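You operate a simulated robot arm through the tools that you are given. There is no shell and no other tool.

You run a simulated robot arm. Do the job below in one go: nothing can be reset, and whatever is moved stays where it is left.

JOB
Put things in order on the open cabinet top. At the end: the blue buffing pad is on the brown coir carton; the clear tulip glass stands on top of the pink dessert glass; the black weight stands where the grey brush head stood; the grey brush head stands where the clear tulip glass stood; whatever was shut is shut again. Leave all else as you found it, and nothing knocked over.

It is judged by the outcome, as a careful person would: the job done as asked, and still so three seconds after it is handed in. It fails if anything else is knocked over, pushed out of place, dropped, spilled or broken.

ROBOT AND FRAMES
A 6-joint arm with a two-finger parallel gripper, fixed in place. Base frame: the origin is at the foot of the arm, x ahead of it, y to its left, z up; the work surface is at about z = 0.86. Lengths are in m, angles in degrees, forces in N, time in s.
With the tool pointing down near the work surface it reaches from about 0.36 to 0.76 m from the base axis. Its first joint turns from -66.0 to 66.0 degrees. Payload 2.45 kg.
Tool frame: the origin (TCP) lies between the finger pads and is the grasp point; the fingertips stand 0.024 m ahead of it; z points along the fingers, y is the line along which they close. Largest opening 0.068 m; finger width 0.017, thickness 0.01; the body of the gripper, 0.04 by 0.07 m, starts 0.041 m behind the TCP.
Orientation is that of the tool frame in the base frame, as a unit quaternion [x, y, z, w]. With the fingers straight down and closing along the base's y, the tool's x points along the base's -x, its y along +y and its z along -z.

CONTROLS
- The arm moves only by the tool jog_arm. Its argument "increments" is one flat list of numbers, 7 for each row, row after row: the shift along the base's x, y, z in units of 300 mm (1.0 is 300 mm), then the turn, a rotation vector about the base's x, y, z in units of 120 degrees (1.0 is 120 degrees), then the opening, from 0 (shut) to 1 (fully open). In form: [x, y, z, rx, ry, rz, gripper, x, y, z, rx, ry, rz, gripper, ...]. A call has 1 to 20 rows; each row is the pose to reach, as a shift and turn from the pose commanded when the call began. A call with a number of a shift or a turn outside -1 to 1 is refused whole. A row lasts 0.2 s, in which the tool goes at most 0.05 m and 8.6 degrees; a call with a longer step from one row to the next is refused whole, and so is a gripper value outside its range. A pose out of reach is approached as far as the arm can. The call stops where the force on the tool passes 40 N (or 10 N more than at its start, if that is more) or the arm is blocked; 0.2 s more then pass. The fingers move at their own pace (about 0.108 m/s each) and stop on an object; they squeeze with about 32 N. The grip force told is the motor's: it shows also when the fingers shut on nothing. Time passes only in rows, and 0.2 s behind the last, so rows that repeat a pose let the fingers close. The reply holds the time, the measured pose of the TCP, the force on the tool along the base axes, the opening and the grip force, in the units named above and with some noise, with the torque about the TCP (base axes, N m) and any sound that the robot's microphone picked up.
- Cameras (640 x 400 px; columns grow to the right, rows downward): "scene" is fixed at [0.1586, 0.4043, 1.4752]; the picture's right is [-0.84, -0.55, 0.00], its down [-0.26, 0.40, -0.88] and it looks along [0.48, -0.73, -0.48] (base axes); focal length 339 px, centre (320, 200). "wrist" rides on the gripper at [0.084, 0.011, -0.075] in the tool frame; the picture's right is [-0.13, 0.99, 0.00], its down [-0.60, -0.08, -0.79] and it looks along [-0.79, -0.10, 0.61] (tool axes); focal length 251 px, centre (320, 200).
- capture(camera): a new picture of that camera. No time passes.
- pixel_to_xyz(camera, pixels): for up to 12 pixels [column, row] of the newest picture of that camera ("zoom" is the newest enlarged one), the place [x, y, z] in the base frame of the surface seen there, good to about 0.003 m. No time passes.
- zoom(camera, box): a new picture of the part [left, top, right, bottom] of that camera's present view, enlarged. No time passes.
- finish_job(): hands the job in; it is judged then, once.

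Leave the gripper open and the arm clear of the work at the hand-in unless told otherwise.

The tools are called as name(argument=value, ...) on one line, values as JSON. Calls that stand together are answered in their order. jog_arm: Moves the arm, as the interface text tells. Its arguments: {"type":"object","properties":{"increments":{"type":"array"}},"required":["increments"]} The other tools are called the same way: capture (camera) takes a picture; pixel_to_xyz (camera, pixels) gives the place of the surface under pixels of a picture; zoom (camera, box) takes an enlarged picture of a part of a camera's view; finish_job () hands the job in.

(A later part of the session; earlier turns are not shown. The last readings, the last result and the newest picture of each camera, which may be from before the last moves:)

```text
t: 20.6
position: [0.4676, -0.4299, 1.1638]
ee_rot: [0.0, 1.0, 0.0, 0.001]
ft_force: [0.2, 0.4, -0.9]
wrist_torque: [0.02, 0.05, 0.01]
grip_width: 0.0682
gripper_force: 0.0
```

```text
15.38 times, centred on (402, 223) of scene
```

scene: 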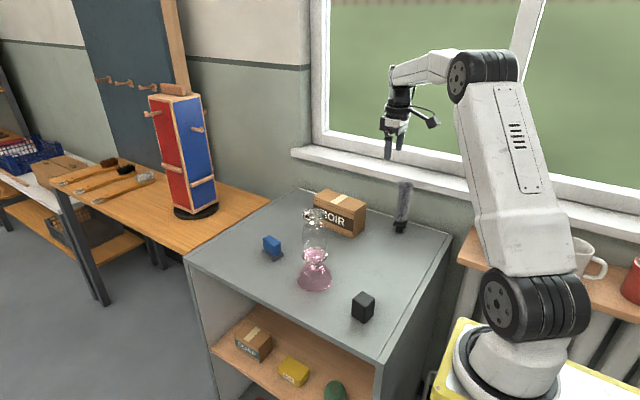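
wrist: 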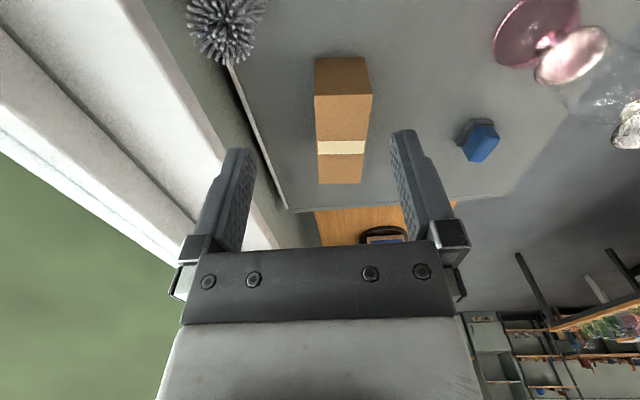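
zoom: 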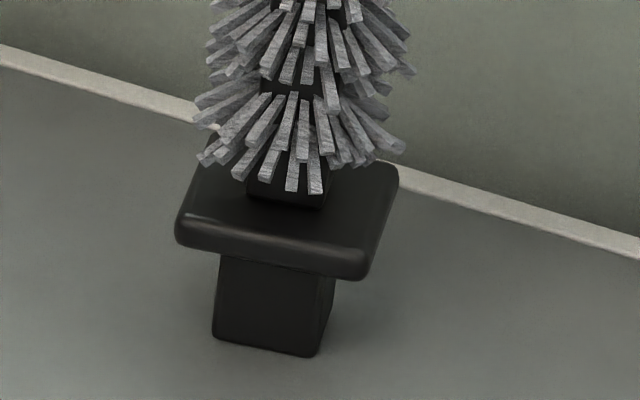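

The brush stands on a 20 mm block with a 36 mm square flange, turned about +13°, with its axis near (0.4445, -0.497). It tips easily, so I'll go above it, turn the gripper +13° to match, and look again before descending.

jog_arm(increments=[-0.027, -0.074, -0.01, 0, 0, 0.03, 1, -0.054, -0.148, -0.02, 0, 0, 0.07, 1, -0.0807, -0.2217, -0.03, 0, 0, 0.1083, 1, -0.0807, -0.2217, -0.043, 0, 0, 0.1083, 1, -0.0807, -0.2217, -0.043, 0, 0, 0.1083, 1])

capture(camera="wrist")

zoom(camera="scene", box=[360, 120, 450, 240])

```text
t: 21.8
position: [0.4435, -0.496, 1.1483]
ee_rot: [-0.113, 0.994, 0.0, 0.0]
ft_force: [-0.9, 0.9, -0.6]
wrist_torque: [0.05, 0.02, -0.02]
grip_width: 0.068
gripper_force: 0.0
```

```text
taken
```

wrist: 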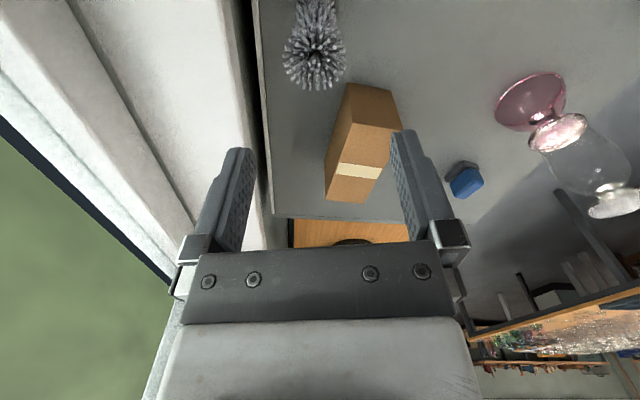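

```text
3.33 times, centred on (405, 180) of scene
```

zoom: 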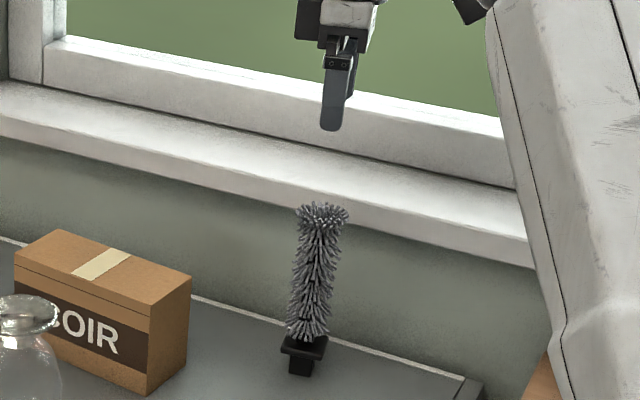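

zoom(camera="wrist", box=[265, 0, 365, 100])

pixel_to_xyz(camera="wrist", pixels=[[285, 50], [346, 50], [315, 85], [315, 30], [290, 70], [340, 70], [290, 35], [342, 35], [315, 50], [318, 5], [305, 55], [328, 55]])

```text
4.00 times, centred on (315, 50) of wrist
```

zoom: 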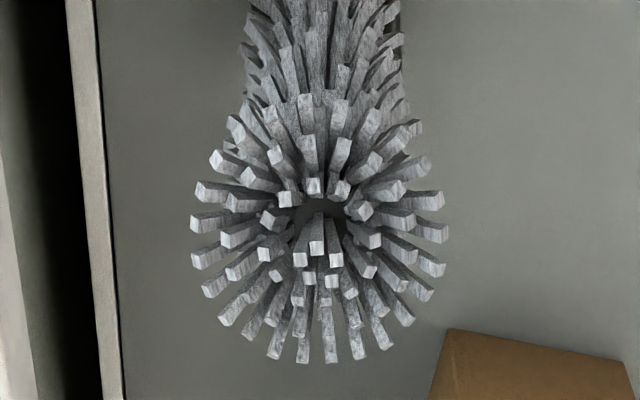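

```text
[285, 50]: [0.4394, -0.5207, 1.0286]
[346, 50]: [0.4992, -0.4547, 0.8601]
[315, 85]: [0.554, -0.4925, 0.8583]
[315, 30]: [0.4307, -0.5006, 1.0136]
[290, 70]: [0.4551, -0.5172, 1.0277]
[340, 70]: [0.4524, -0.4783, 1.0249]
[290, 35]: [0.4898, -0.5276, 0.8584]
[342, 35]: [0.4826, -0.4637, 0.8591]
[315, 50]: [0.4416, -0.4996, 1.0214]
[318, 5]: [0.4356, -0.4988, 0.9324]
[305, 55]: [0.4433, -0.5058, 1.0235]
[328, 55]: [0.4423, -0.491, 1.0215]
```

The brush is about 4 mm to the -y side of the gripper's centre (ring centre at column 315; centre should be 321). I'll shift by that and go down to just above the bristles for one more check.

jog_arm(increments=[0.003, -0.0125, -0.08, 0, 0, 0, 1, 0.003, -0.0125, -0.16, 0, 0, 0, 1, 0.003, -0.0125, -0.23, 0, 0, 0, 1, 0.003, -0.0125, -0.2667, 0, 0, 0, 1, 0.003, -0.0125, -0.2667, 0, 0, 0, 1])

capture(camera="wrist")

zoom(camera="scene", box=[360, 140, 450, 240])

```text
t: 23.0
position: [0.4428, -0.5029, 1.0696]
ee_rot: [-0.114, 0.994, 0.0, -0.001]
ft_force: [0.9, 0.5, 0.4]
wrist_torque: [0.0, -0.01, -0.04]
grip_width: 0.0679
gripper_force: 0.1
```

```text
taken
```

wrist: 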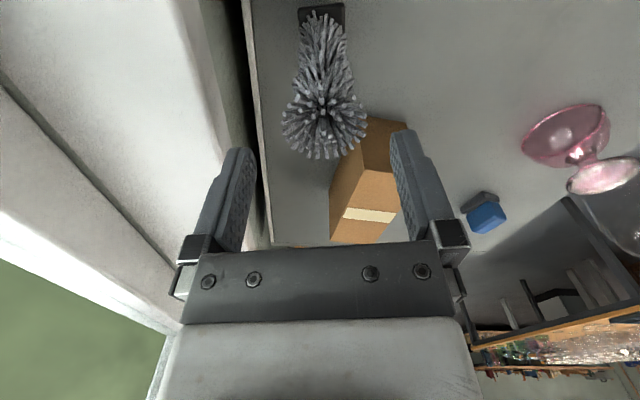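

```text
4.00 times, centred on (405, 190) of scene
```

zoom: 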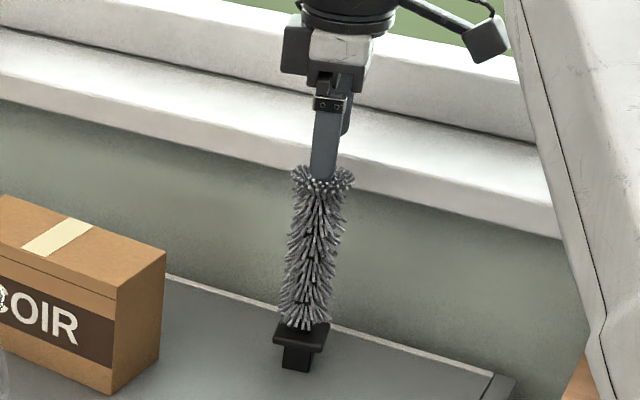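

The brush is now nearly centred between the fingers (ring at columns 281–367). I'll shift back 1 mm and go down to z ≈ 1.003 around the bristles, still open.

jog_arm(increments=[0, 0.0033, -0.06, 0, 0, 0, 1, 0, 0.0033, -0.12, 0, 0, 0, 1, 0, 0.0033, -0.18, 0, 0, 0, 1, 0, 0.0033, -0.2233, 0, 0, 0, 1, 0, 0.0033, -0.2233, 0, 0, 0, 1])

capture(camera="wrist")

zoom(camera="scene", box=[360, 140, 450, 240])

```text
t: 24.2
position: [0.4446, -0.4999, 1.0018]
ee_rot: [-0.113, 0.994, 0.0, 0.0]
ft_force: [-0.2, -1.0, -1.3]
wrist_torque: [0.01, 0.0, 0.02]
grip_width: 0.0677
gripper_force: 0.0
```

```text
taken
```

wrist: 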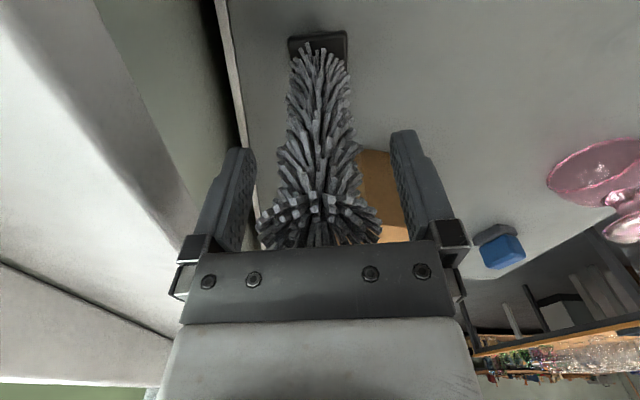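

```text
4.00 times, centred on (405, 190) of scene
```

zoom: 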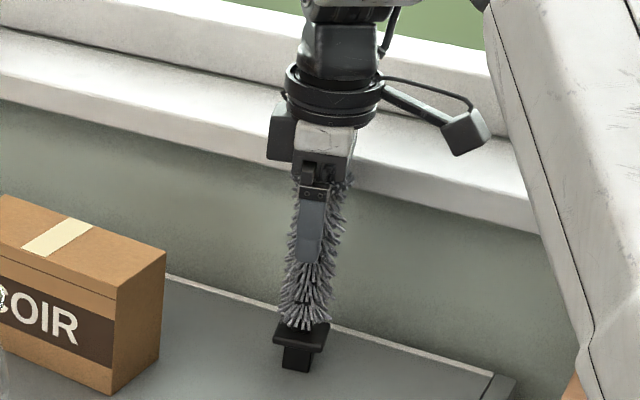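

The brush is centred (ring at columns 256–381, flange 288–347) and square to the fingers. Now I close gently in stages.

jog_arm(increments=[0, 0, 0, 0, 0, 0, 0.75, 0, 0, 0, 0, 0, 0, 0.65, 0, 0, 0, 0, 0, 0, 0.58, 0, 0, 0, 0, 0, 0, 0.52, 0, 0, 0, 0, 0, 0, 0.46, 0, 0, 0, 0, 0, 0, 0.4, 0, 0, 0, 0, 0, 0, 0.34, 0, 0, 0, 0, 0, 0, 0.28, 0, 0, 0, 0, 0, 0, 0.22, 0, 0, 0, 0, 0, 0, 0.16, 0, 0, 0, 0, 0, 0, 0.1, 0, 0, 0, 0, 0, 0, 0, 0, 0, 0, 0, 0, 0, 0])

capture(camera="wrist")

zoom(camera="scene", box=[360, 140, 450, 240])

```text
t: 27.0
position: [0.4467, -0.5, 1.0009]
ee_rot: [-0.114, 0.994, 0.0, 0.0]
ft_force: [0.1, 0.2, 0.4]
wrist_torque: [0.03, 0.05, -0.01]
grip_width: 0.0348
gripper_force: 32.1
```

```text
taken
```

wrist: 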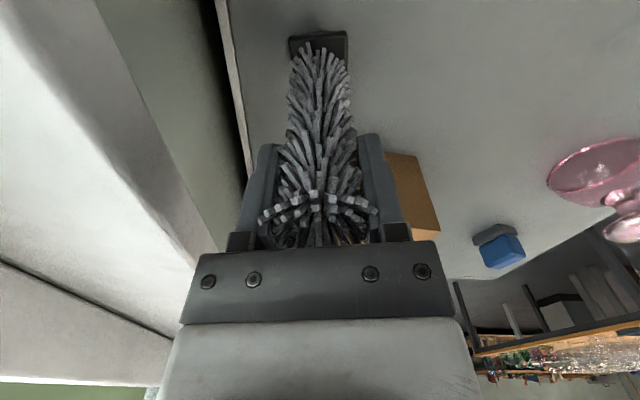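

```text
4.00 times, centred on (405, 190) of scene
```

zoom: 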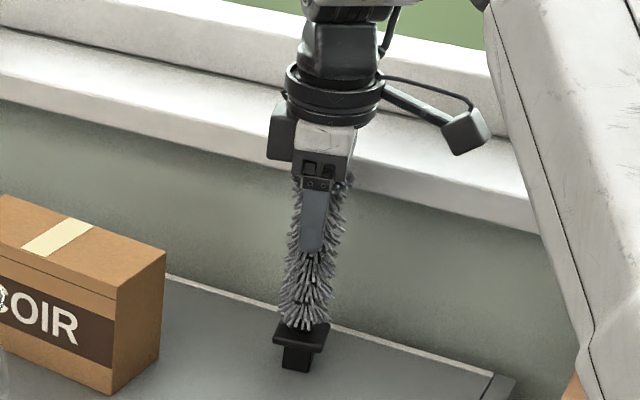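

The fingers stopped on the brush at 34.8 mm with 32 N, and the brush is still upright. I'll lift 15 mm slowly and check the hold.

jog_arm(increments=[0, 0, 0.01, 0, 0, 0, 0, 0, 0, 0.02, 0, 0, 0, 0, 0, 0, 0.035, 0, 0, 0, 0, 0, 0, 0.05, 0, 0, 0, 0, 0, 0, 0.05, 0, 0, 0, 0])

zoom(camera="scene", box=[360, 140, 450, 240])

capture(camera="wrist")

```text
t: 28.2
position: [0.4452, -0.5003, 1.018]
ee_rot: [-0.113, 0.994, 0.0, 0.0]
ft_force: [-0.6, 0.4, -0.8]
wrist_torque: [-0.01, -0.02, 0.02]
grip_width: 0.0348
gripper_force: 32.5
```

```text
4.00 times, centred on (405, 190) of scene
```

zoom: 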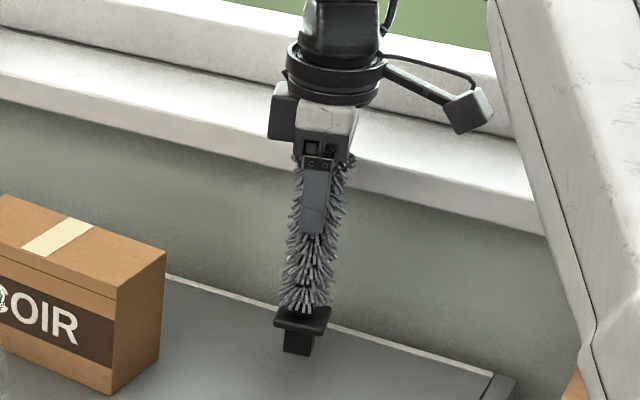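

```text
taken
```

wrist: 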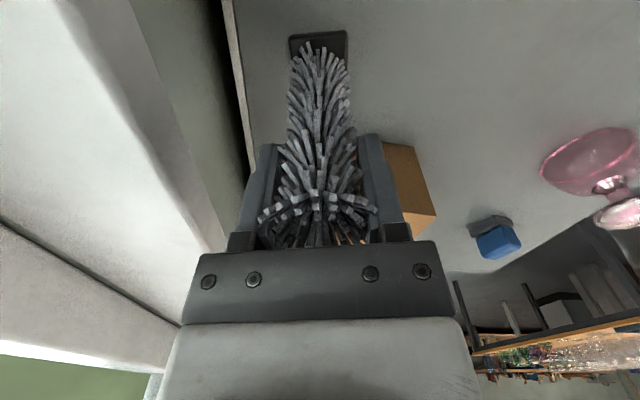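

The brush is held straight. I'll raise it a little more and carry it over the tulip's old spot at (0.363, -0.380).

jog_arm(increments=[0, 0, 0.05, 0, 0, 0, 0, 0, 0, 0.1, 0, 0, 0, 0, -0.02, 0.03, 0.1, 0, 0, 0, 0, -0.06, 0.088, 0.1, 0, 0, 0, 0, -0.11, 0.16, 0.1, 0, 0, 0, 0, -0.165, 0.241, 0.1, 0, 0, 0, 0, -0.22, 0.321, 0.1, 0, 0, 0, 0, -0.255, 0.372, 0.1, 0, 0, 0, 0, -0.274, 0.4, 0.1, 0, 0, 0, 0, -0.274, 0.4, 0.1, 0, 0, 0, 0])

zoom(camera="scene", box=[360, 150, 470, 270])

capture(camera="wrist")

```text
t: 30.4
position: [0.3638, -0.3793, 1.048]
ee_rot: [-0.113, 0.994, 0.0, 0.0]
ft_force: [-0.2, -0.4, -0.7]
wrist_torque: [0.02, -0.02, 0.03]
grip_width: 0.0349
gripper_force: 32.0
```

```text
3.33 times, centred on (415, 210) of scene
```

zoom: 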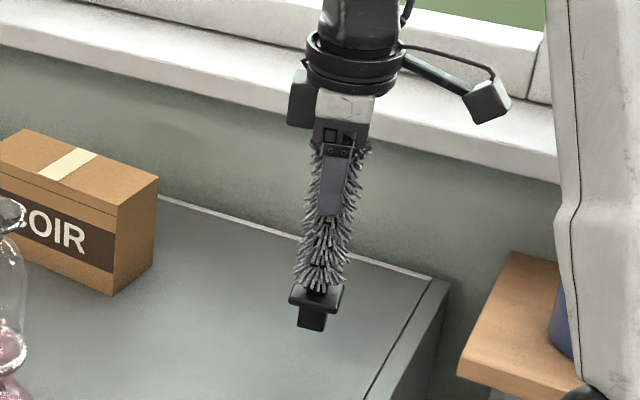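

```text
taken
```

wrist: 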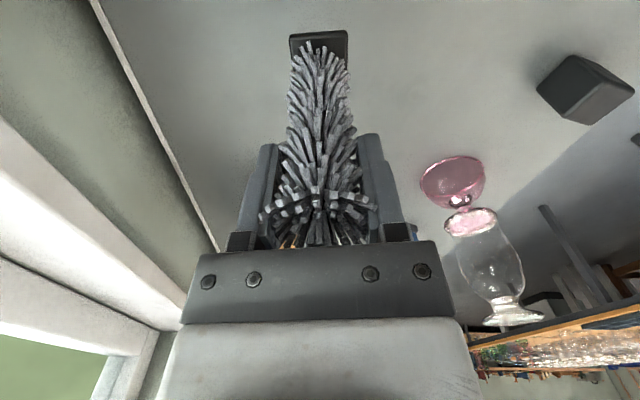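

The brush hangs straight above the spot. I'll lower it to about 2.5 mm above the surface and read the force.

jog_arm(increments=[0, 0, -0.04, 0, 0, 0, 0, 0, 0, -0.08, 0, 0, 0, 0, 0, 0, -0.115, 0, 0, 0, 0, 0, 0, -0.135, 0, 0, 0, 0, 0, 0, -0.1417, 0, 0, 0, 0, 0, 0, -0.1417, 0, 0, 0, 0])

zoom(camera="scene", box=[390, 220, 430, 265])

```text
t: 31.8
position: [0.3646, -0.3799, 1.0056]
ee_rot: [-0.113, 0.994, 0.0, 0.0]
ft_force: [-1.1, 0.2, 0.7]
wrist_torque: [-0.01, -0.01, 0.04]
grip_width: 0.0347
gripper_force: 31.9
```

```text
8.89 times, centred on (410, 242) of scene
```

zoom: 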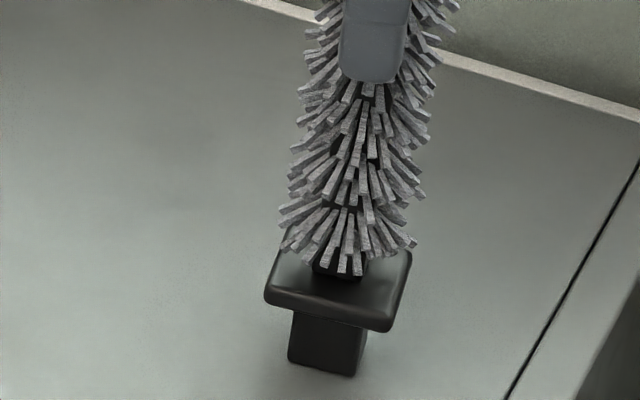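

There is no contact yet. I'll lower in small steps: 2 mm, then read.

jog_arm(increments=[0, 0, -0.0033, 0, 0, 0, 0, 0, 0, -0.0067, 0, 0, 0, 0, 0, 0, -0.0067, 0, 0, 0, 0])

```text
t: 32.6
position: [0.364, -0.378, 1.0052]
ee_rot: [-0.112, 0.994, -0.002, 0.0]
ft_force: [-3.4, 5.5, 18.4]
wrist_torque: [0.62, 0.5, 0.03]
grip_width: 0.0346
gripper_force: 31.9
```

Contact came sooner than expected (18 N). I'll back off 0.9 mm to unload before releasing.

jog_arm(increments=[0, 0, 0.0015, 0, 0, 0, 0, 0, 0, 0.003, 0, 0, 0, 0, 0, 0, 0.003, 0, 0, 0, 0])

zoom(camera="scene", box=[390, 220, 430, 265])

capture(camera="wrist")

```text
t: 33.4
position: [0.3643, -0.3797, 1.0037]
ee_rot: [-0.113, 0.994, -0.001, 0.0]
ft_force: [1.2, 1.3, 6.5]
wrist_torque: [0.28, -0.27, -0.04]
grip_width: 0.0353
gripper_force: 31.4
```

```text
8.89 times, centred on (410, 242) of scene
```

zoom: 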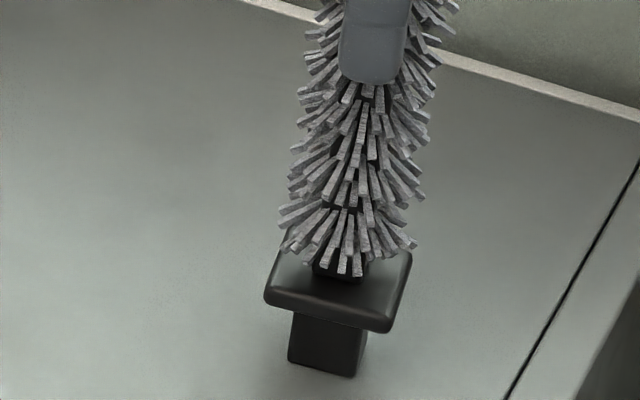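

```text
taken
```

wrist: 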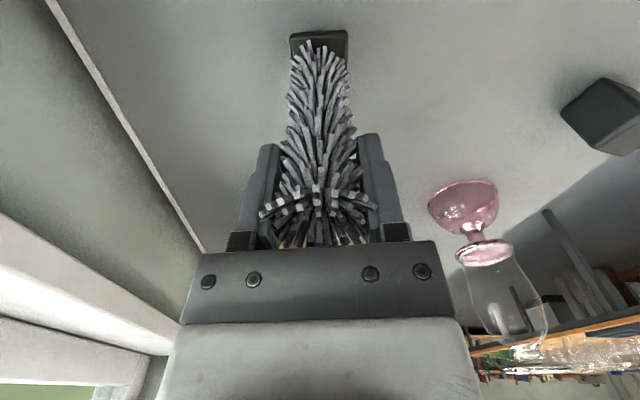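

The remaining force is 6.5 N. I'll ease up 0.3 mm more and open slowly.

jog_arm(increments=[0, 0, 0.001, 0, 0, 0, 0, 0, 0, 0.001, 0, 0, 0, 0, 0, 0, 0.001, 0, 0, 0, 0.48, 0, 0, 0.001, 0, 0, 0, 0.53, 0, 0, 0.001, 0, 0, 0, 0.58, 0, 0, 0.001, 0, 0, 0, 0.65, 0, 0, 0.001, 0, 0, 0, 0.75, 0, 0, 0.001, 0, 0, 0, 0.88, 0, 0, 0.001, 0, 0, 0, 1, 0, 0, 0.001, 0, 0, 0, 1])

capture(camera="wrist")

zoom(camera="scene", box=[370, 175, 450, 265])

```text
t: 35.6
position: [0.3634, -0.3802, 1.0043]
ee_rot: [-0.113, 0.994, 0.0, -0.001]
ft_force: [-0.4, -0.2, -0.2]
wrist_torque: [0.01, -0.02, -0.01]
grip_width: 0.068
gripper_force: 0.0
```

```text
taken
```

wrist: 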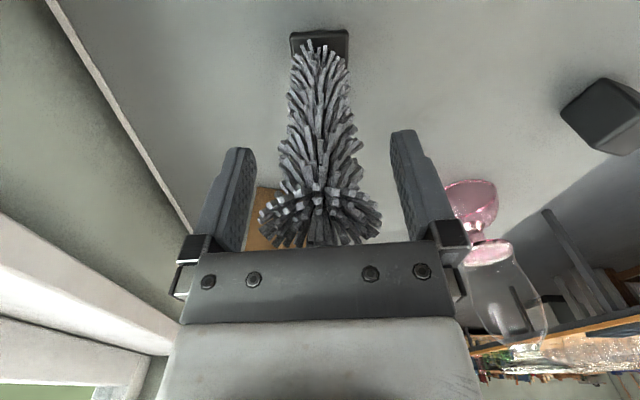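

```text
4.44 times, centred on (410, 220) of scene
```

zoom: 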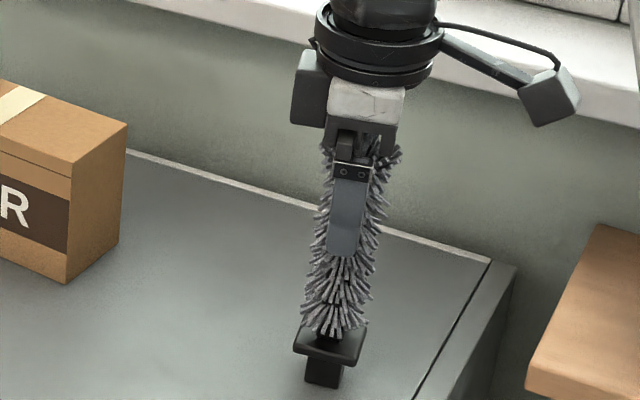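

The brush stands upright on the tulip's old spot, and the fingers are clear. I'll go straight up first, then move over to the black weight, turning the gripper to -14° to match it.

jog_arm(increments=[0, 0, 0.03, 0, 0, 0, 1, 0, 0, 0.1, 0, 0, 0, 1, 0, 0, 0.2, 0, 0, 0, 1, 0, 0, 0.3, 0, 0, 0, 1, 0, 0, 0.35, 0, 0, 0, 1, 0.005, 0.07, 0.35, 0, 0, -0.02, 1, 0.012, 0.18, 0.35, 0, 0, -0.05, 1, 0.022, 0.32, 0.35, 0, 0, -0.09, 1, 0.033, 0.46, 0.35, 0, 0, -0.13, 1, 0.044, 0.6, 0.35, 0, 0, -0.165, 1, 0.054, 0.73, 0.33, 0, 0, -0.2, 1, 0.062, 0.83, 0.3, 0, 0, -0.22, 1, 0.066, 0.873, 0.27, 0, 0, -0.225, 1, 0.066, 0.873, 0.25, 0, 0, -0.225, 1, 0.066, 0.873, 0.25, 0, 0, -0.225, 1])

capture(camera="wrist")

capture(camera="scene")

```text
t: 38.8
position: [0.384, -0.1192, 1.0795]
ee_rot: [0.122, 0.992, 0.0, 0.0]
ft_force: [-0.1, 0.0, -0.4]
wrist_torque: [0.01, 0.02, 0.01]
grip_width: 0.0682
gripper_force: 0.1
```

```text
taken
```

wrist: 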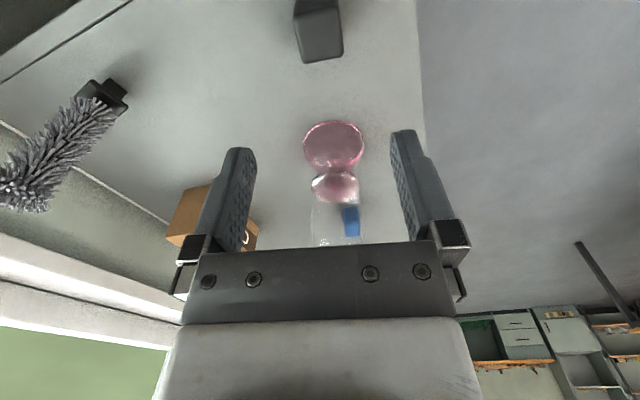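

```text
taken
```

scene: 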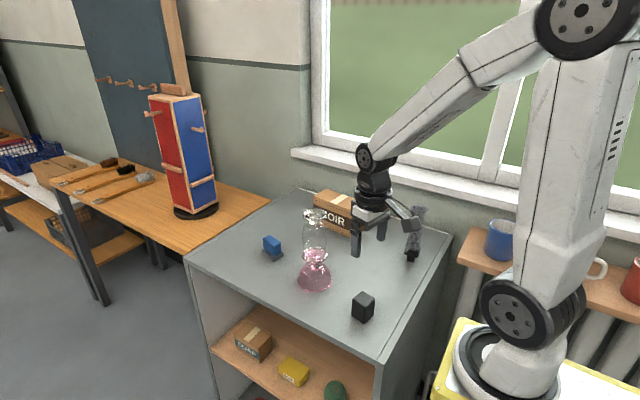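

I'm above the weight, which shows at (318,30) in the wrist picture. I check the brush and the weight's alignment with zooms.

zoom(camera="wrist", box=[260, 0, 380, 75])

pixel_to_xyz(camera="wrist", pixels=[[303, 62], [342, 55], [339, 8], [295, 12], [318, 35], [300, 50], [330, 45], [318, 15]])

zoom(camera="scene", box=[370, 190, 450, 270])

zoom(camera="scene", box=[340, 280, 385, 330])

```text
5.33 times, centred on (320, 38) of wrist
```

zoom: 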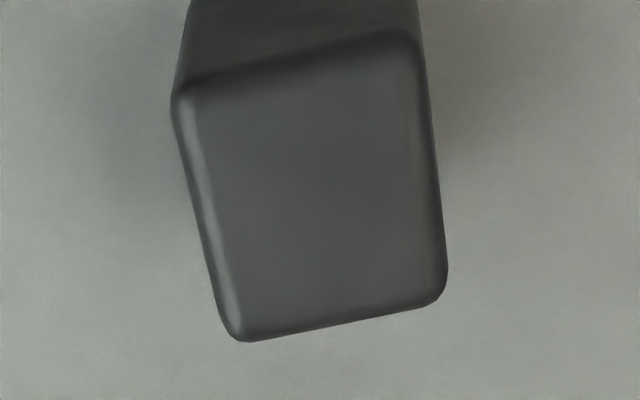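

```text
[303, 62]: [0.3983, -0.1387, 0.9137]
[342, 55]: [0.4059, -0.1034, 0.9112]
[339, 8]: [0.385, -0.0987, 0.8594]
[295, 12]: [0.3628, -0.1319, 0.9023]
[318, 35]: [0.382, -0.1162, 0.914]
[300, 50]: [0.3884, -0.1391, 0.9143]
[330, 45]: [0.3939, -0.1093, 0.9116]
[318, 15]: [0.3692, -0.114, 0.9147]
```

```text
5.00 times, centred on (410, 230) of scene
```

zoom: 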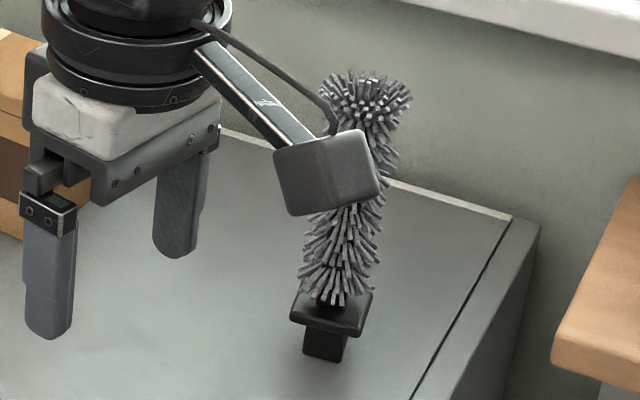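

```text
8.00 times, centred on (362, 305) of scene
```

zoom: 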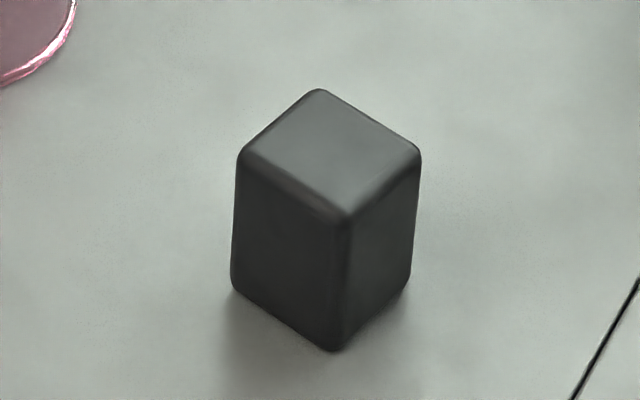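

The brush stands upright. The weight is turned about -10° with its centre near (0.382, -0.1165). I'll turn the gripper by +4° and descend around the weight to z ≈ 0.893.

jog_arm(increments=[-0.003, 0, -0.1, 0, 0, 0.0333, 1, -0.003, 0, -0.22, 0, 0, 0.0333, 1, -0.003, 0, -0.34, 0, 0, 0.0333, 1, -0.003, 0, -0.45, 0, 0, 0.0333, 1, -0.003, 0, -0.54, 0, 0, 0.0333, 1, -0.003, 0, -0.6, 0, 0, 0.0333, 1, -0.003, 0, -0.622, 0, 0, 0.0333, 1, -0.003, 0, -0.622, 0, 0, 0.0333, 1])

capture(camera="wrist")

zoom(camera="scene", box=[320, 240, 410, 340])

```text
t: 40.6
position: [0.3832, -0.117, 0.8918]
ee_rot: [0.087, 0.996, 0.0, 0.001]
ft_force: [0.8, -0.5, 0.1]
wrist_torque: [-0.04, 0.02, 0.03]
grip_width: 0.0678
gripper_force: 0.1
```

```text
taken
```

wrist: 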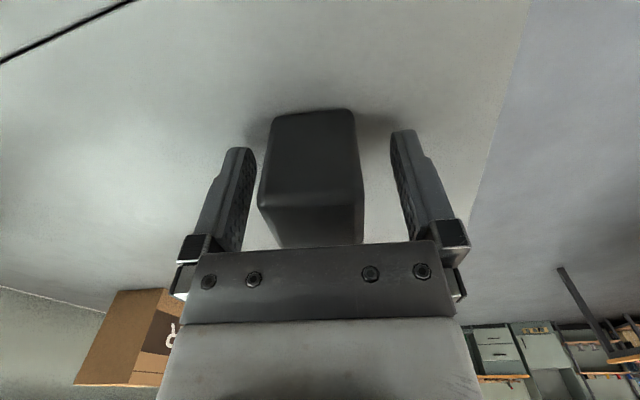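

```text
4.00 times, centred on (365, 290) of scene
```

zoom: 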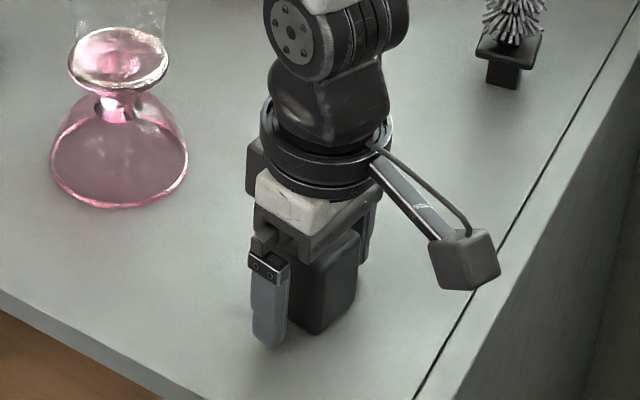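

The weight looks nearer the left finger (its top spans columns 258–364, the fingers about 250–400). I measure before closing.

pixel_to_xyz(camera="wrist", pixels=[[262, 195], [360, 190], [270, 125], [350, 115], [310, 150], [285, 240], [355, 235], [248, 180], [398, 180], [252, 160], [394, 150], [310, 200]])

zoom(camera="wrist", box=[220, 90, 420, 250])

```text
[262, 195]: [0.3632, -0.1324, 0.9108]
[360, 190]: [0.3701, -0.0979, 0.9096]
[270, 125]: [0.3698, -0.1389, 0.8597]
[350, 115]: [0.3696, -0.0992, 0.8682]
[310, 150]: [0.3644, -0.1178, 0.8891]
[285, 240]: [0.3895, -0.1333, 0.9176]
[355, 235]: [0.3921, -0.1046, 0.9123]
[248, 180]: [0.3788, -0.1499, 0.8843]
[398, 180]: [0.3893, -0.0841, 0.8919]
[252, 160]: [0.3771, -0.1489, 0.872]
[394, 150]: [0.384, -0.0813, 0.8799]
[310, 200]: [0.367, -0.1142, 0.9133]
```

```text
2.50 times, centred on (320, 170) of wrist
```

zoom: 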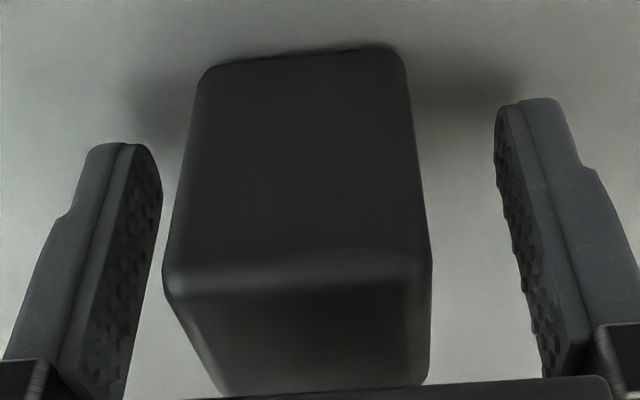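

In real coordinates the gaps are about 14 and 17 mm, so the weight is nearly centred. I'll shift -1.3 mm in y and close.

jog_arm(increments=[-0.001, -0.0043, 0, 0, 0, 0, 1, -0.001, -0.0043, 0, 0, 0, 0, 0.7, -0.001, -0.0043, 0, 0, 0, 0, 0.6, -0.001, -0.0043, 0, 0, 0, 0, 0.55, -0.001, -0.0043, 0, 0, 0, 0, 0.5, -0.001, -0.0043, 0, 0, 0, 0, 0.45, -0.001, -0.0043, 0, 0, 0, 0, 0, -0.001, -0.0043, 0, 0, 0, 0, 0])

capture(camera="wrist")

```text
t: 42.4
position: [0.3827, -0.1194, 0.8924]
ee_rot: [0.087, 0.996, 0.0, -0.001]
ft_force: [-0.8, -3.1, 2.8]
wrist_torque: [-0.04, -0.06, -0.07]
grip_width: 0.0398
gripper_force: 32.5
```

```text
taken
```

wrist: 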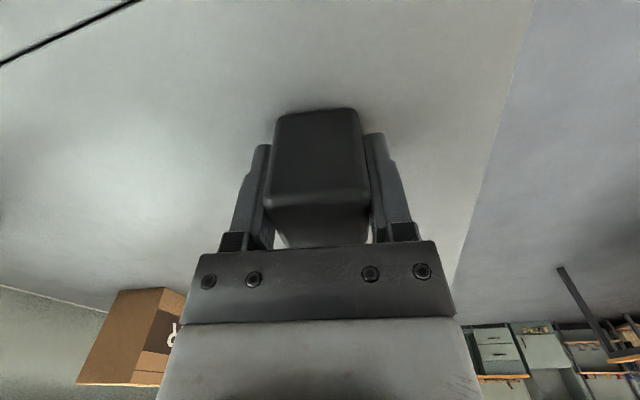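

Gripped at 39.8 mm. I'll lift 15 mm and check the weight and the hold.

jog_arm(increments=[0, 0, 0.01, 0, 0, 0, 0, 0, 0, 0.02, 0, 0, 0, 0, 0, 0, 0.035, 0, 0, 0, 0, 0, 0, 0.05, 0, 0, 0, 0, 0, 0, 0.05, 0, 0, 0, 0])

capture(camera="wrist")

zoom(camera="scene", box=[320, 240, 410, 340])

```text
t: 43.6
position: [0.383, -0.1199, 0.9081]
ee_rot: [0.087, 0.996, 0.0, 0.001]
ft_force: [0.0, 0.5, -5.3]
wrist_torque: [0.0, -0.01, -0.02]
grip_width: 0.04
gripper_force: 32.1
```

```text
taken
```

wrist: 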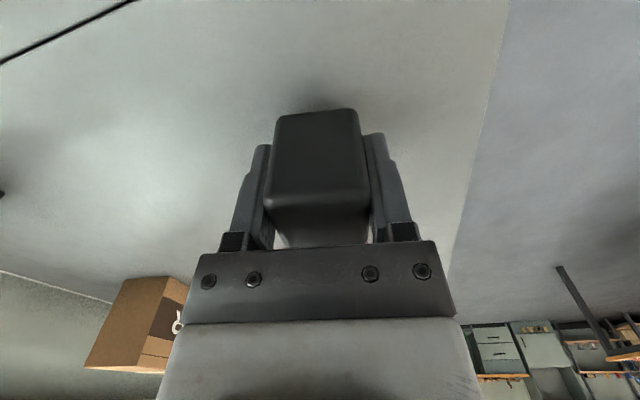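

```text
4.00 times, centred on (365, 290) of scene
```

zoom: 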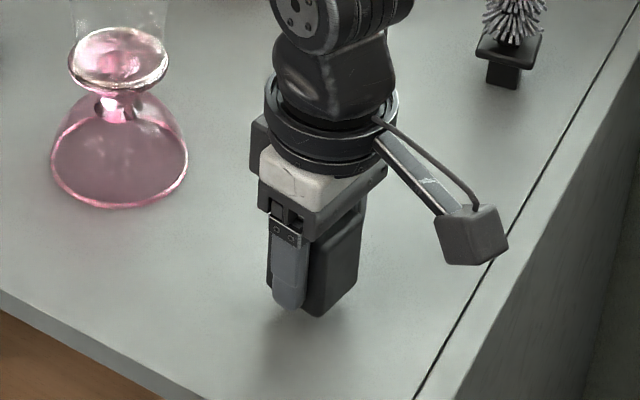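

Held firmly, about 0.54 kg. Before carrying it past the standing brush, I measure where the arm's wrist and forearm sit relative to the gripper, so they clear the brush (top 1.033) when I lower at the far spot.

capture(camera="scene")

pixel_to_xyz(camera="scene", pixels=[[368, 230], [365, 215], [375, 210], [400, 150], [450, 110], [520, 60], [395, 195], [585, 30], [410, 180], [540, 310]])

```text
taken
```

scene: 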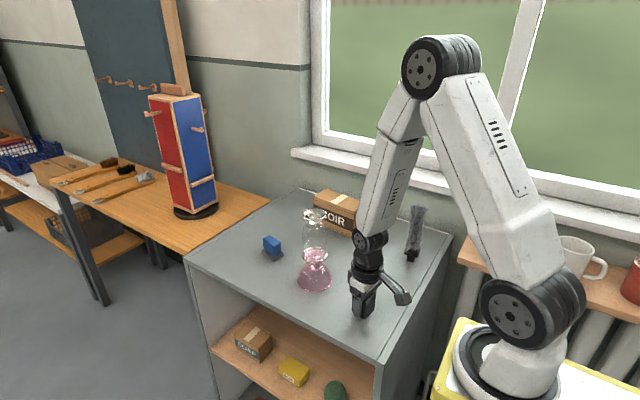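

```text
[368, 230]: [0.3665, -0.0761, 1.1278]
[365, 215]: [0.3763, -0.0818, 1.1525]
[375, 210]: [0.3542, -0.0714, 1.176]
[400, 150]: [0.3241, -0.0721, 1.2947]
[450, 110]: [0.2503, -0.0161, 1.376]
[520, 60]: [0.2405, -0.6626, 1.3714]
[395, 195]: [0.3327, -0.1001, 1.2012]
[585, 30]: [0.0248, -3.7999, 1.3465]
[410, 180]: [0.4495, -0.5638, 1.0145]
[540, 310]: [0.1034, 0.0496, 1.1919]
```

The wrist joint is about 0.19 m above the TCP and the forearm rises from there toward the base, so it will clear the brush by about 9 cm. I'll raise the weight to z = 1.10 and carry it past the brush, part way first.

jog_arm(increments=[0, 0, 0.06, 0, 0, 0, 0, 0, 0, 0.16, 0, 0, 0, 0, 0, 0, 0.28, 0, 0, 0, 0, 0, 0, 0.4, 0, 0, 0, 0, 0, 0, 0.52, 0, 0, 0, 0, 0, 0, 0.61, 0, 0, 0, 0, 0.003, -0.02, 0.65, 0, 0, 0, 0, 0.013, -0.08, 0.65, 0, 0, 0, 0, 0.031, -0.19, 0.65, 0, 0, 0, 0, 0.051, -0.31, 0.65, 0, 0, 0, 0, 0.071, -0.43, 0.65, 0, 0, 0, 0, 0.091, -0.55, 0.65, 0, 0, 0, 0, 0.111, -0.67, 0.65, 0, 0, 0, 0, 0.127, -0.77, 0.65, 0, 0, 0, 0, 0.137, -0.83, 0.65, 0, 0, 0, 0, 0.14, -0.85, 0.65, 0, 0, 0, 0, 0.14, -0.85, 0.65, 0, 0, 0, 0])

capture(camera="scene")

capture(camera="wrist")

```text
t: 47.2
position: [0.4255, -0.3744, 1.1021]
ee_rot: [0.087, 0.996, 0.0, 0.0]
ft_force: [0.1, 0.0, -5.4]
wrist_torque: [0.02, -0.01, 0.0]
grip_width: 0.0398
gripper_force: 31.9
```

```text
taken
```

scene: 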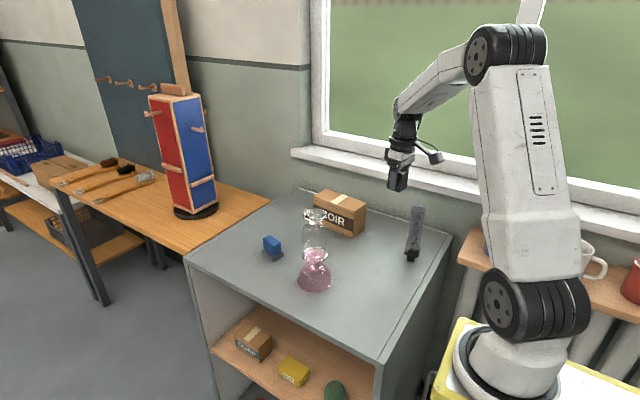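

```text
taken
```

wrist: 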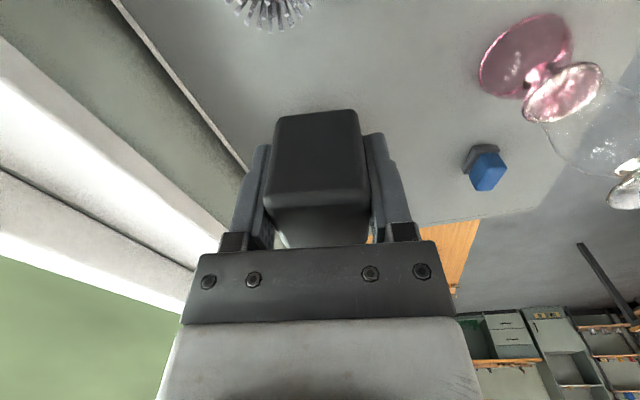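

All clear: the brush and stack are undisturbed. I'll continue over the brush's old spot near (0.443, -0.498), then lower part way.

jog_arm(increments=[0.006, -0.04, 0, 0, 0, 0, 0, 0.02, -0.13, 0, 0, 0, 0, 0, 0.038, -0.24, 0, 0, 0, 0, 0, 0.054, -0.345, 0, 0, 0, 0, 0, 0.062, -0.4, 0, 0, 0, 0, 0, 0.064, -0.4135, -0.03, 0, 0, 0, 0, 0.064, -0.4135, -0.12, 0, 0, 0, 0, 0.064, -0.4135, -0.22, 0, 0, 0, 0, 0.064, -0.4135, -0.32, 0, 0, 0, 0, 0.064, -0.4135, -0.36, 0, 0, 0, 0, 0.064, -0.4135, -0.36, 0, 0, 0, 0])

capture(camera="scene")

capture(camera="wrist")

```text
t: 49.6
position: [0.4442, -0.4973, 0.9938]
ee_rot: [0.087, 0.996, 0.0, 0.0]
ft_force: [1.6, 0.2, -6.5]
wrist_torque: [-0.01, 0.06, 0.03]
grip_width: 0.0401
gripper_force: 32.1
```

```text
taken
```

scene: 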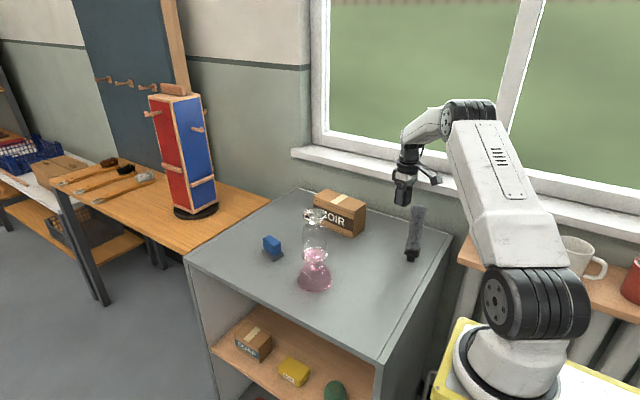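

```text
taken
```

wrist: 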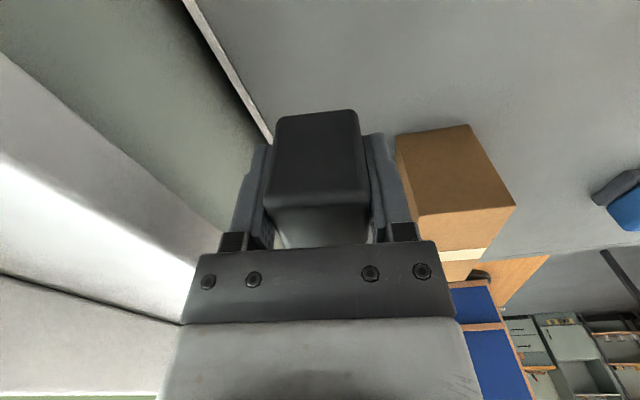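

There's good clearance everywhere. I'll lower further to z ≈ 0.93 and look.

jog_arm(increments=[0, 0, -0.05, 0, 0, 0, 0, 0, 0, -0.11, 0, 0, 0, 0, 0, 0, -0.17, 0, 0, 0, 0, 0, 0, -0.2167, 0, 0, 0, 0, 0, 0, -0.2167, 0, 0, 0, 0])

zoom(camera="scene", box=[360, 110, 480, 270])

capture(camera="wrist")

```text
t: 50.8
position: [0.4449, -0.4987, 0.9294]
ee_rot: [0.087, 0.996, 0.0, 0.0]
ft_force: [0.1, -0.3, -6.2]
wrist_torque: [-0.02, 0.03, -0.01]
grip_width: 0.0399
gripper_force: 32.2
```

```text
2.50 times, centred on (420, 190) of scene
```

zoom: 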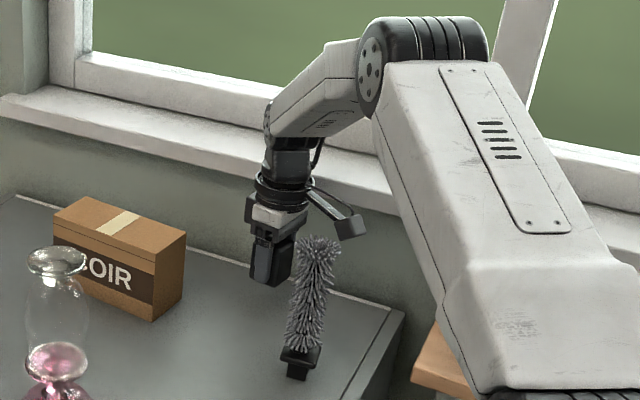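

```text
taken
```

wrist: 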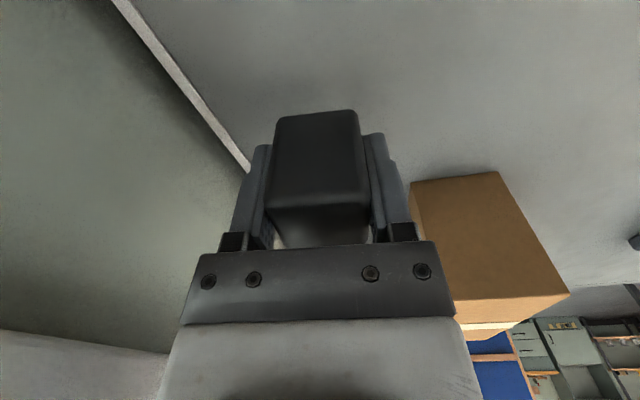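

Everything is clear and the brush is vertical. I'll lower to about 3.5 mm above the surface.

jog_arm(increments=[0, 0, -0.04, 0, 0, 0, 0, 0, 0, -0.08, 0, 0, 0, 0, 0, 0, -0.105, 0, 0, 0, 0, 0, 0, -0.112, 0, 0, 0, 0, 0, 0, -0.112, 0, 0, 0, 0])

zoom(camera="scene", box=[380, 170, 430, 240])

```text
t: 52.0
position: [0.4428, -0.4972, 0.8961]
ee_rot: [0.087, 0.996, 0.0, -0.001]
ft_force: [0.0, 0.0, -6.1]
wrist_torque: [0.02, 0.01, -0.01]
grip_width: 0.0397
gripper_force: 31.5
```

```text
5.71 times, centred on (405, 205) of scene
```

zoom: 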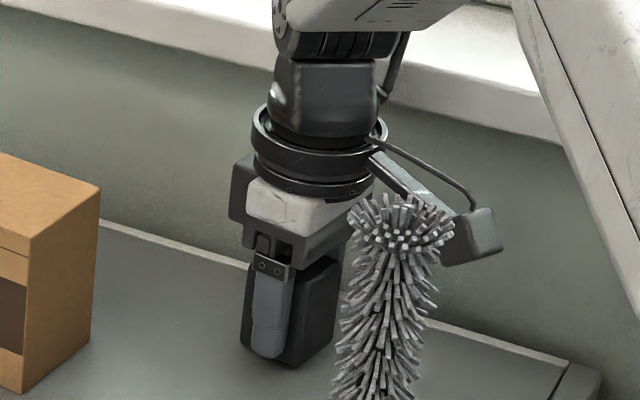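

No contact yet (Fz -6.1 N, which is the weight itself). I'll lower 2 mm more and read.

jog_arm(increments=[0, 0, -0.0033, 0, 0, 0, 0, 0, 0, -0.0067, 0, 0, 0, 0, 0, 0, -0.0067, 0, 0, 0, 0])

```text
t: 52.8
position: [0.4428, -0.4978, 0.8932]
ee_rot: [0.088, 0.996, 0.0, 0.0]
ft_force: [0.8, 0.0, -6.2]
wrist_torque: [0.01, 0.01, -0.01]
grip_width: 0.0397
gripper_force: 32.5
```

Still hanging free. I go down another 1.2 mm.

jog_arm(increments=[0, 0, -0.002, 0, 0, 0, 0, 0, 0, -0.004, 0, 0, 0, 0, 0, 0, -0.004, 0, 0, 0, 0])

```text
t: 53.6
position: [0.4431, -0.4981, 0.8918]
ee_rot: [0.088, 0.996, 0.0, 0.0]
ft_force: [0.7, 0.0, -5.8]
wrist_torque: [-0.02, 0.04, -0.03]
grip_width: 0.0396
gripper_force: 31.8
```

jog_arm(increments=[0, 0, -0.0015, 0, 0, 0, 0, 0, 0, -0.003, 0, 0, 0, 0, 0, 0, -0.003, 0, 0, 0, 0])

```text
t: 54.4
position: [0.4422, -0.4989, 0.8917]
ee_rot: [0.087, 0.996, 0.0, 0.0]
ft_force: [0.4, 0.5, -3.1]
wrist_torque: [0.04, -0.07, 0.01]
grip_width: 0.0398
gripper_force: 32.2
```

Contact has begun (Fz -3.1 N), so the weight rests on the surface. I'll open slowly, only part way to keep off the sill, then look.

jog_arm(increments=[0, 0, -0.0007, 0, 0, 0, 0, 0, 0, -0.0007, 0, 0, 0, 0.57, 0, 0, -0.0007, 0, 0, 0, 0.62, 0, 0, -0.0007, 0, 0, 0, 0.68, 0, 0, -0.0007, 0, 0, 0, 0.76, 0, 0, -0.0007, 0, 0, 0, 0.82, 0, 0, -0.0007, 0, 0, 0, 0.82])

capture(camera="wrist")

zoom(camera="scene", box=[380, 170, 430, 240])

```text
t: 56.0
position: [0.4423, -0.4992, 0.8912]
ee_rot: [0.087, 0.996, 0.0, 0.0]
ft_force: [0.0, -0.3, 0.5]
wrist_torque: [-0.01, 0.0, 0.01]
grip_width: 0.0558
gripper_force: 0.1
```

```text
taken
```

wrist: 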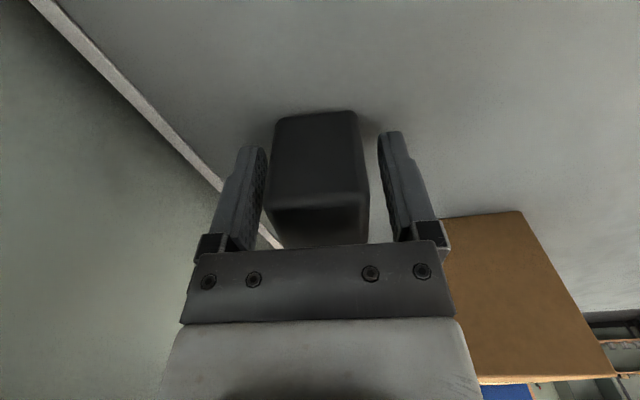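

```text
5.71 times, centred on (405, 205) of scene
```

zoom: 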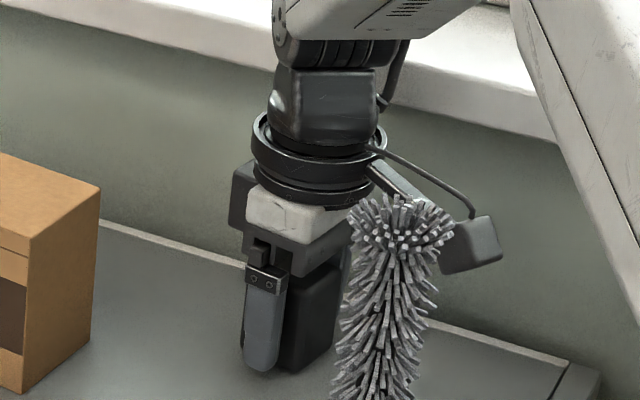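

The weight stands free on the brush's old spot. I'll go straight up to z ≈ 1.15, then move toward the pad, turning the gripper so the camera arm will point to +y, away from the glass stack.

jog_arm(increments=[0, 0, 0.03, 0, 0, 0, 0.82, 0, 0, 0.12, 0, 0, 0, 0.82, 0, 0, 0.25, 0, 0, 0, 0.82, 0, 0, 0.39, 0, 0, 0, 1, 0, 0, 0.53, 0, 0, 0, 1, 0, 0, 0.67, 0, 0, 0, 1, 0, 0, 0.8, 0, 0, 0, 1, 0, 0, 0.86, 0, 0, 0, 1, 0.04, 0.05, 0.86, 0, 0, -0.03, 1, 0.1, 0.124, 0.86, 0, 0, -0.08, 1, 0.17, 0.21, 0.86, 0, 0, -0.14, 1, 0.24, 0.298, 0.86, 0, 0, -0.2, 1, 0.31, 0.384, 0.86, 0, 0, -0.26, 1, 0.38, 0.471, 0.86, 0, 0, -0.32, 1, 0.45, 0.558, 0.86, 0, 0, -0.37, 1, 0.5, 0.62, 0.86, 0, 0, -0.4, 1, 0.5, 0.62, 0.86, 0, 0, -0.4, 1])

capture(camera="scene")

zoom(camera="scene", box=[350, 170, 460, 290])

```text
t: 59.6
position: [0.5916, -0.3113, 1.1495]
ee_rot: [0.485, 0.875, 0.0, 0.0]
ft_force: [0.8, 0.3, 0.8]
wrist_torque: [-0.01, -0.02, -0.02]
grip_width: 0.0681
gripper_force: 0.0
```

```text
taken
```

scene: 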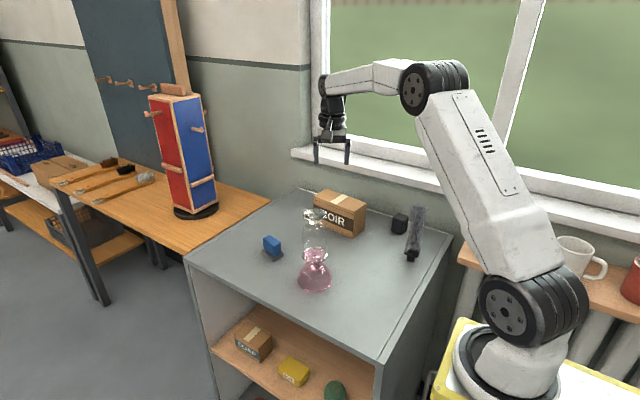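

```text
3.33 times, centred on (405, 230) of scene
```

zoom: 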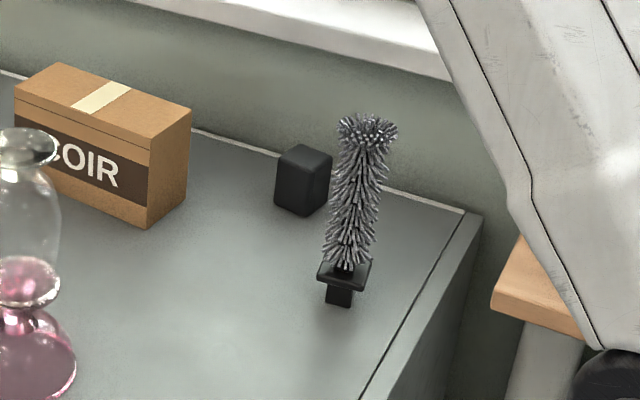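

The weight and brush stand well. I continue to above the pad at (0.703, -0.179), finishing the turn.

jog_arm(increments=[0.04, 0.049, 0, 0, 0, -0.05, 1, 0.11, 0.134, 0, 0, 0, -0.115, 1, 0.18, 0.22, 0, 0, 0, -0.18, 1, 0.25, 0.305, 0, 0, 0, -0.245, 1, 0.31, 0.378, 0, 0, 0, -0.31, 1, 0.35, 0.427, 0, 0, 0, -0.36, 1, 0.365, 0.445, 0, 0, 0, -0.375, 1, 0.365, 0.445, 0, 0, 0, -0.375, 1])

capture(camera="scene")

capture(camera="wrist")

```text
t: 61.4
position: [0.7026, -0.1774, 1.1504]
ee_rot: [0.783, 0.622, 0.0, 0.0]
ft_force: [0.1, -0.7, 0.0]
wrist_torque: [-0.03, 0.03, 0.02]
grip_width: 0.068
gripper_force: 0.1
```

```text
taken
```

scene: 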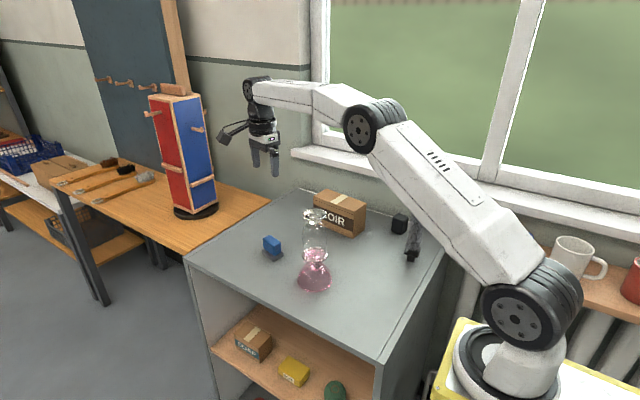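

```text
taken
```

wrist: 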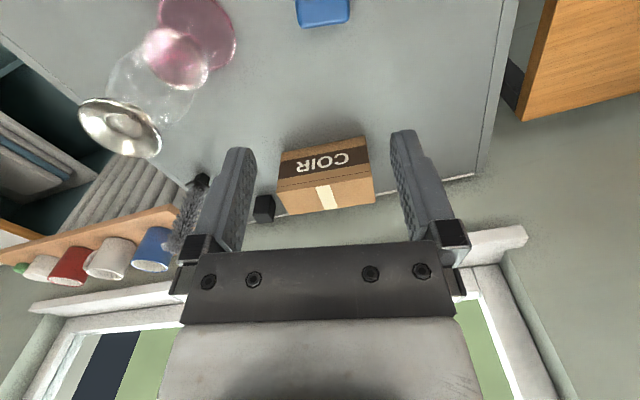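

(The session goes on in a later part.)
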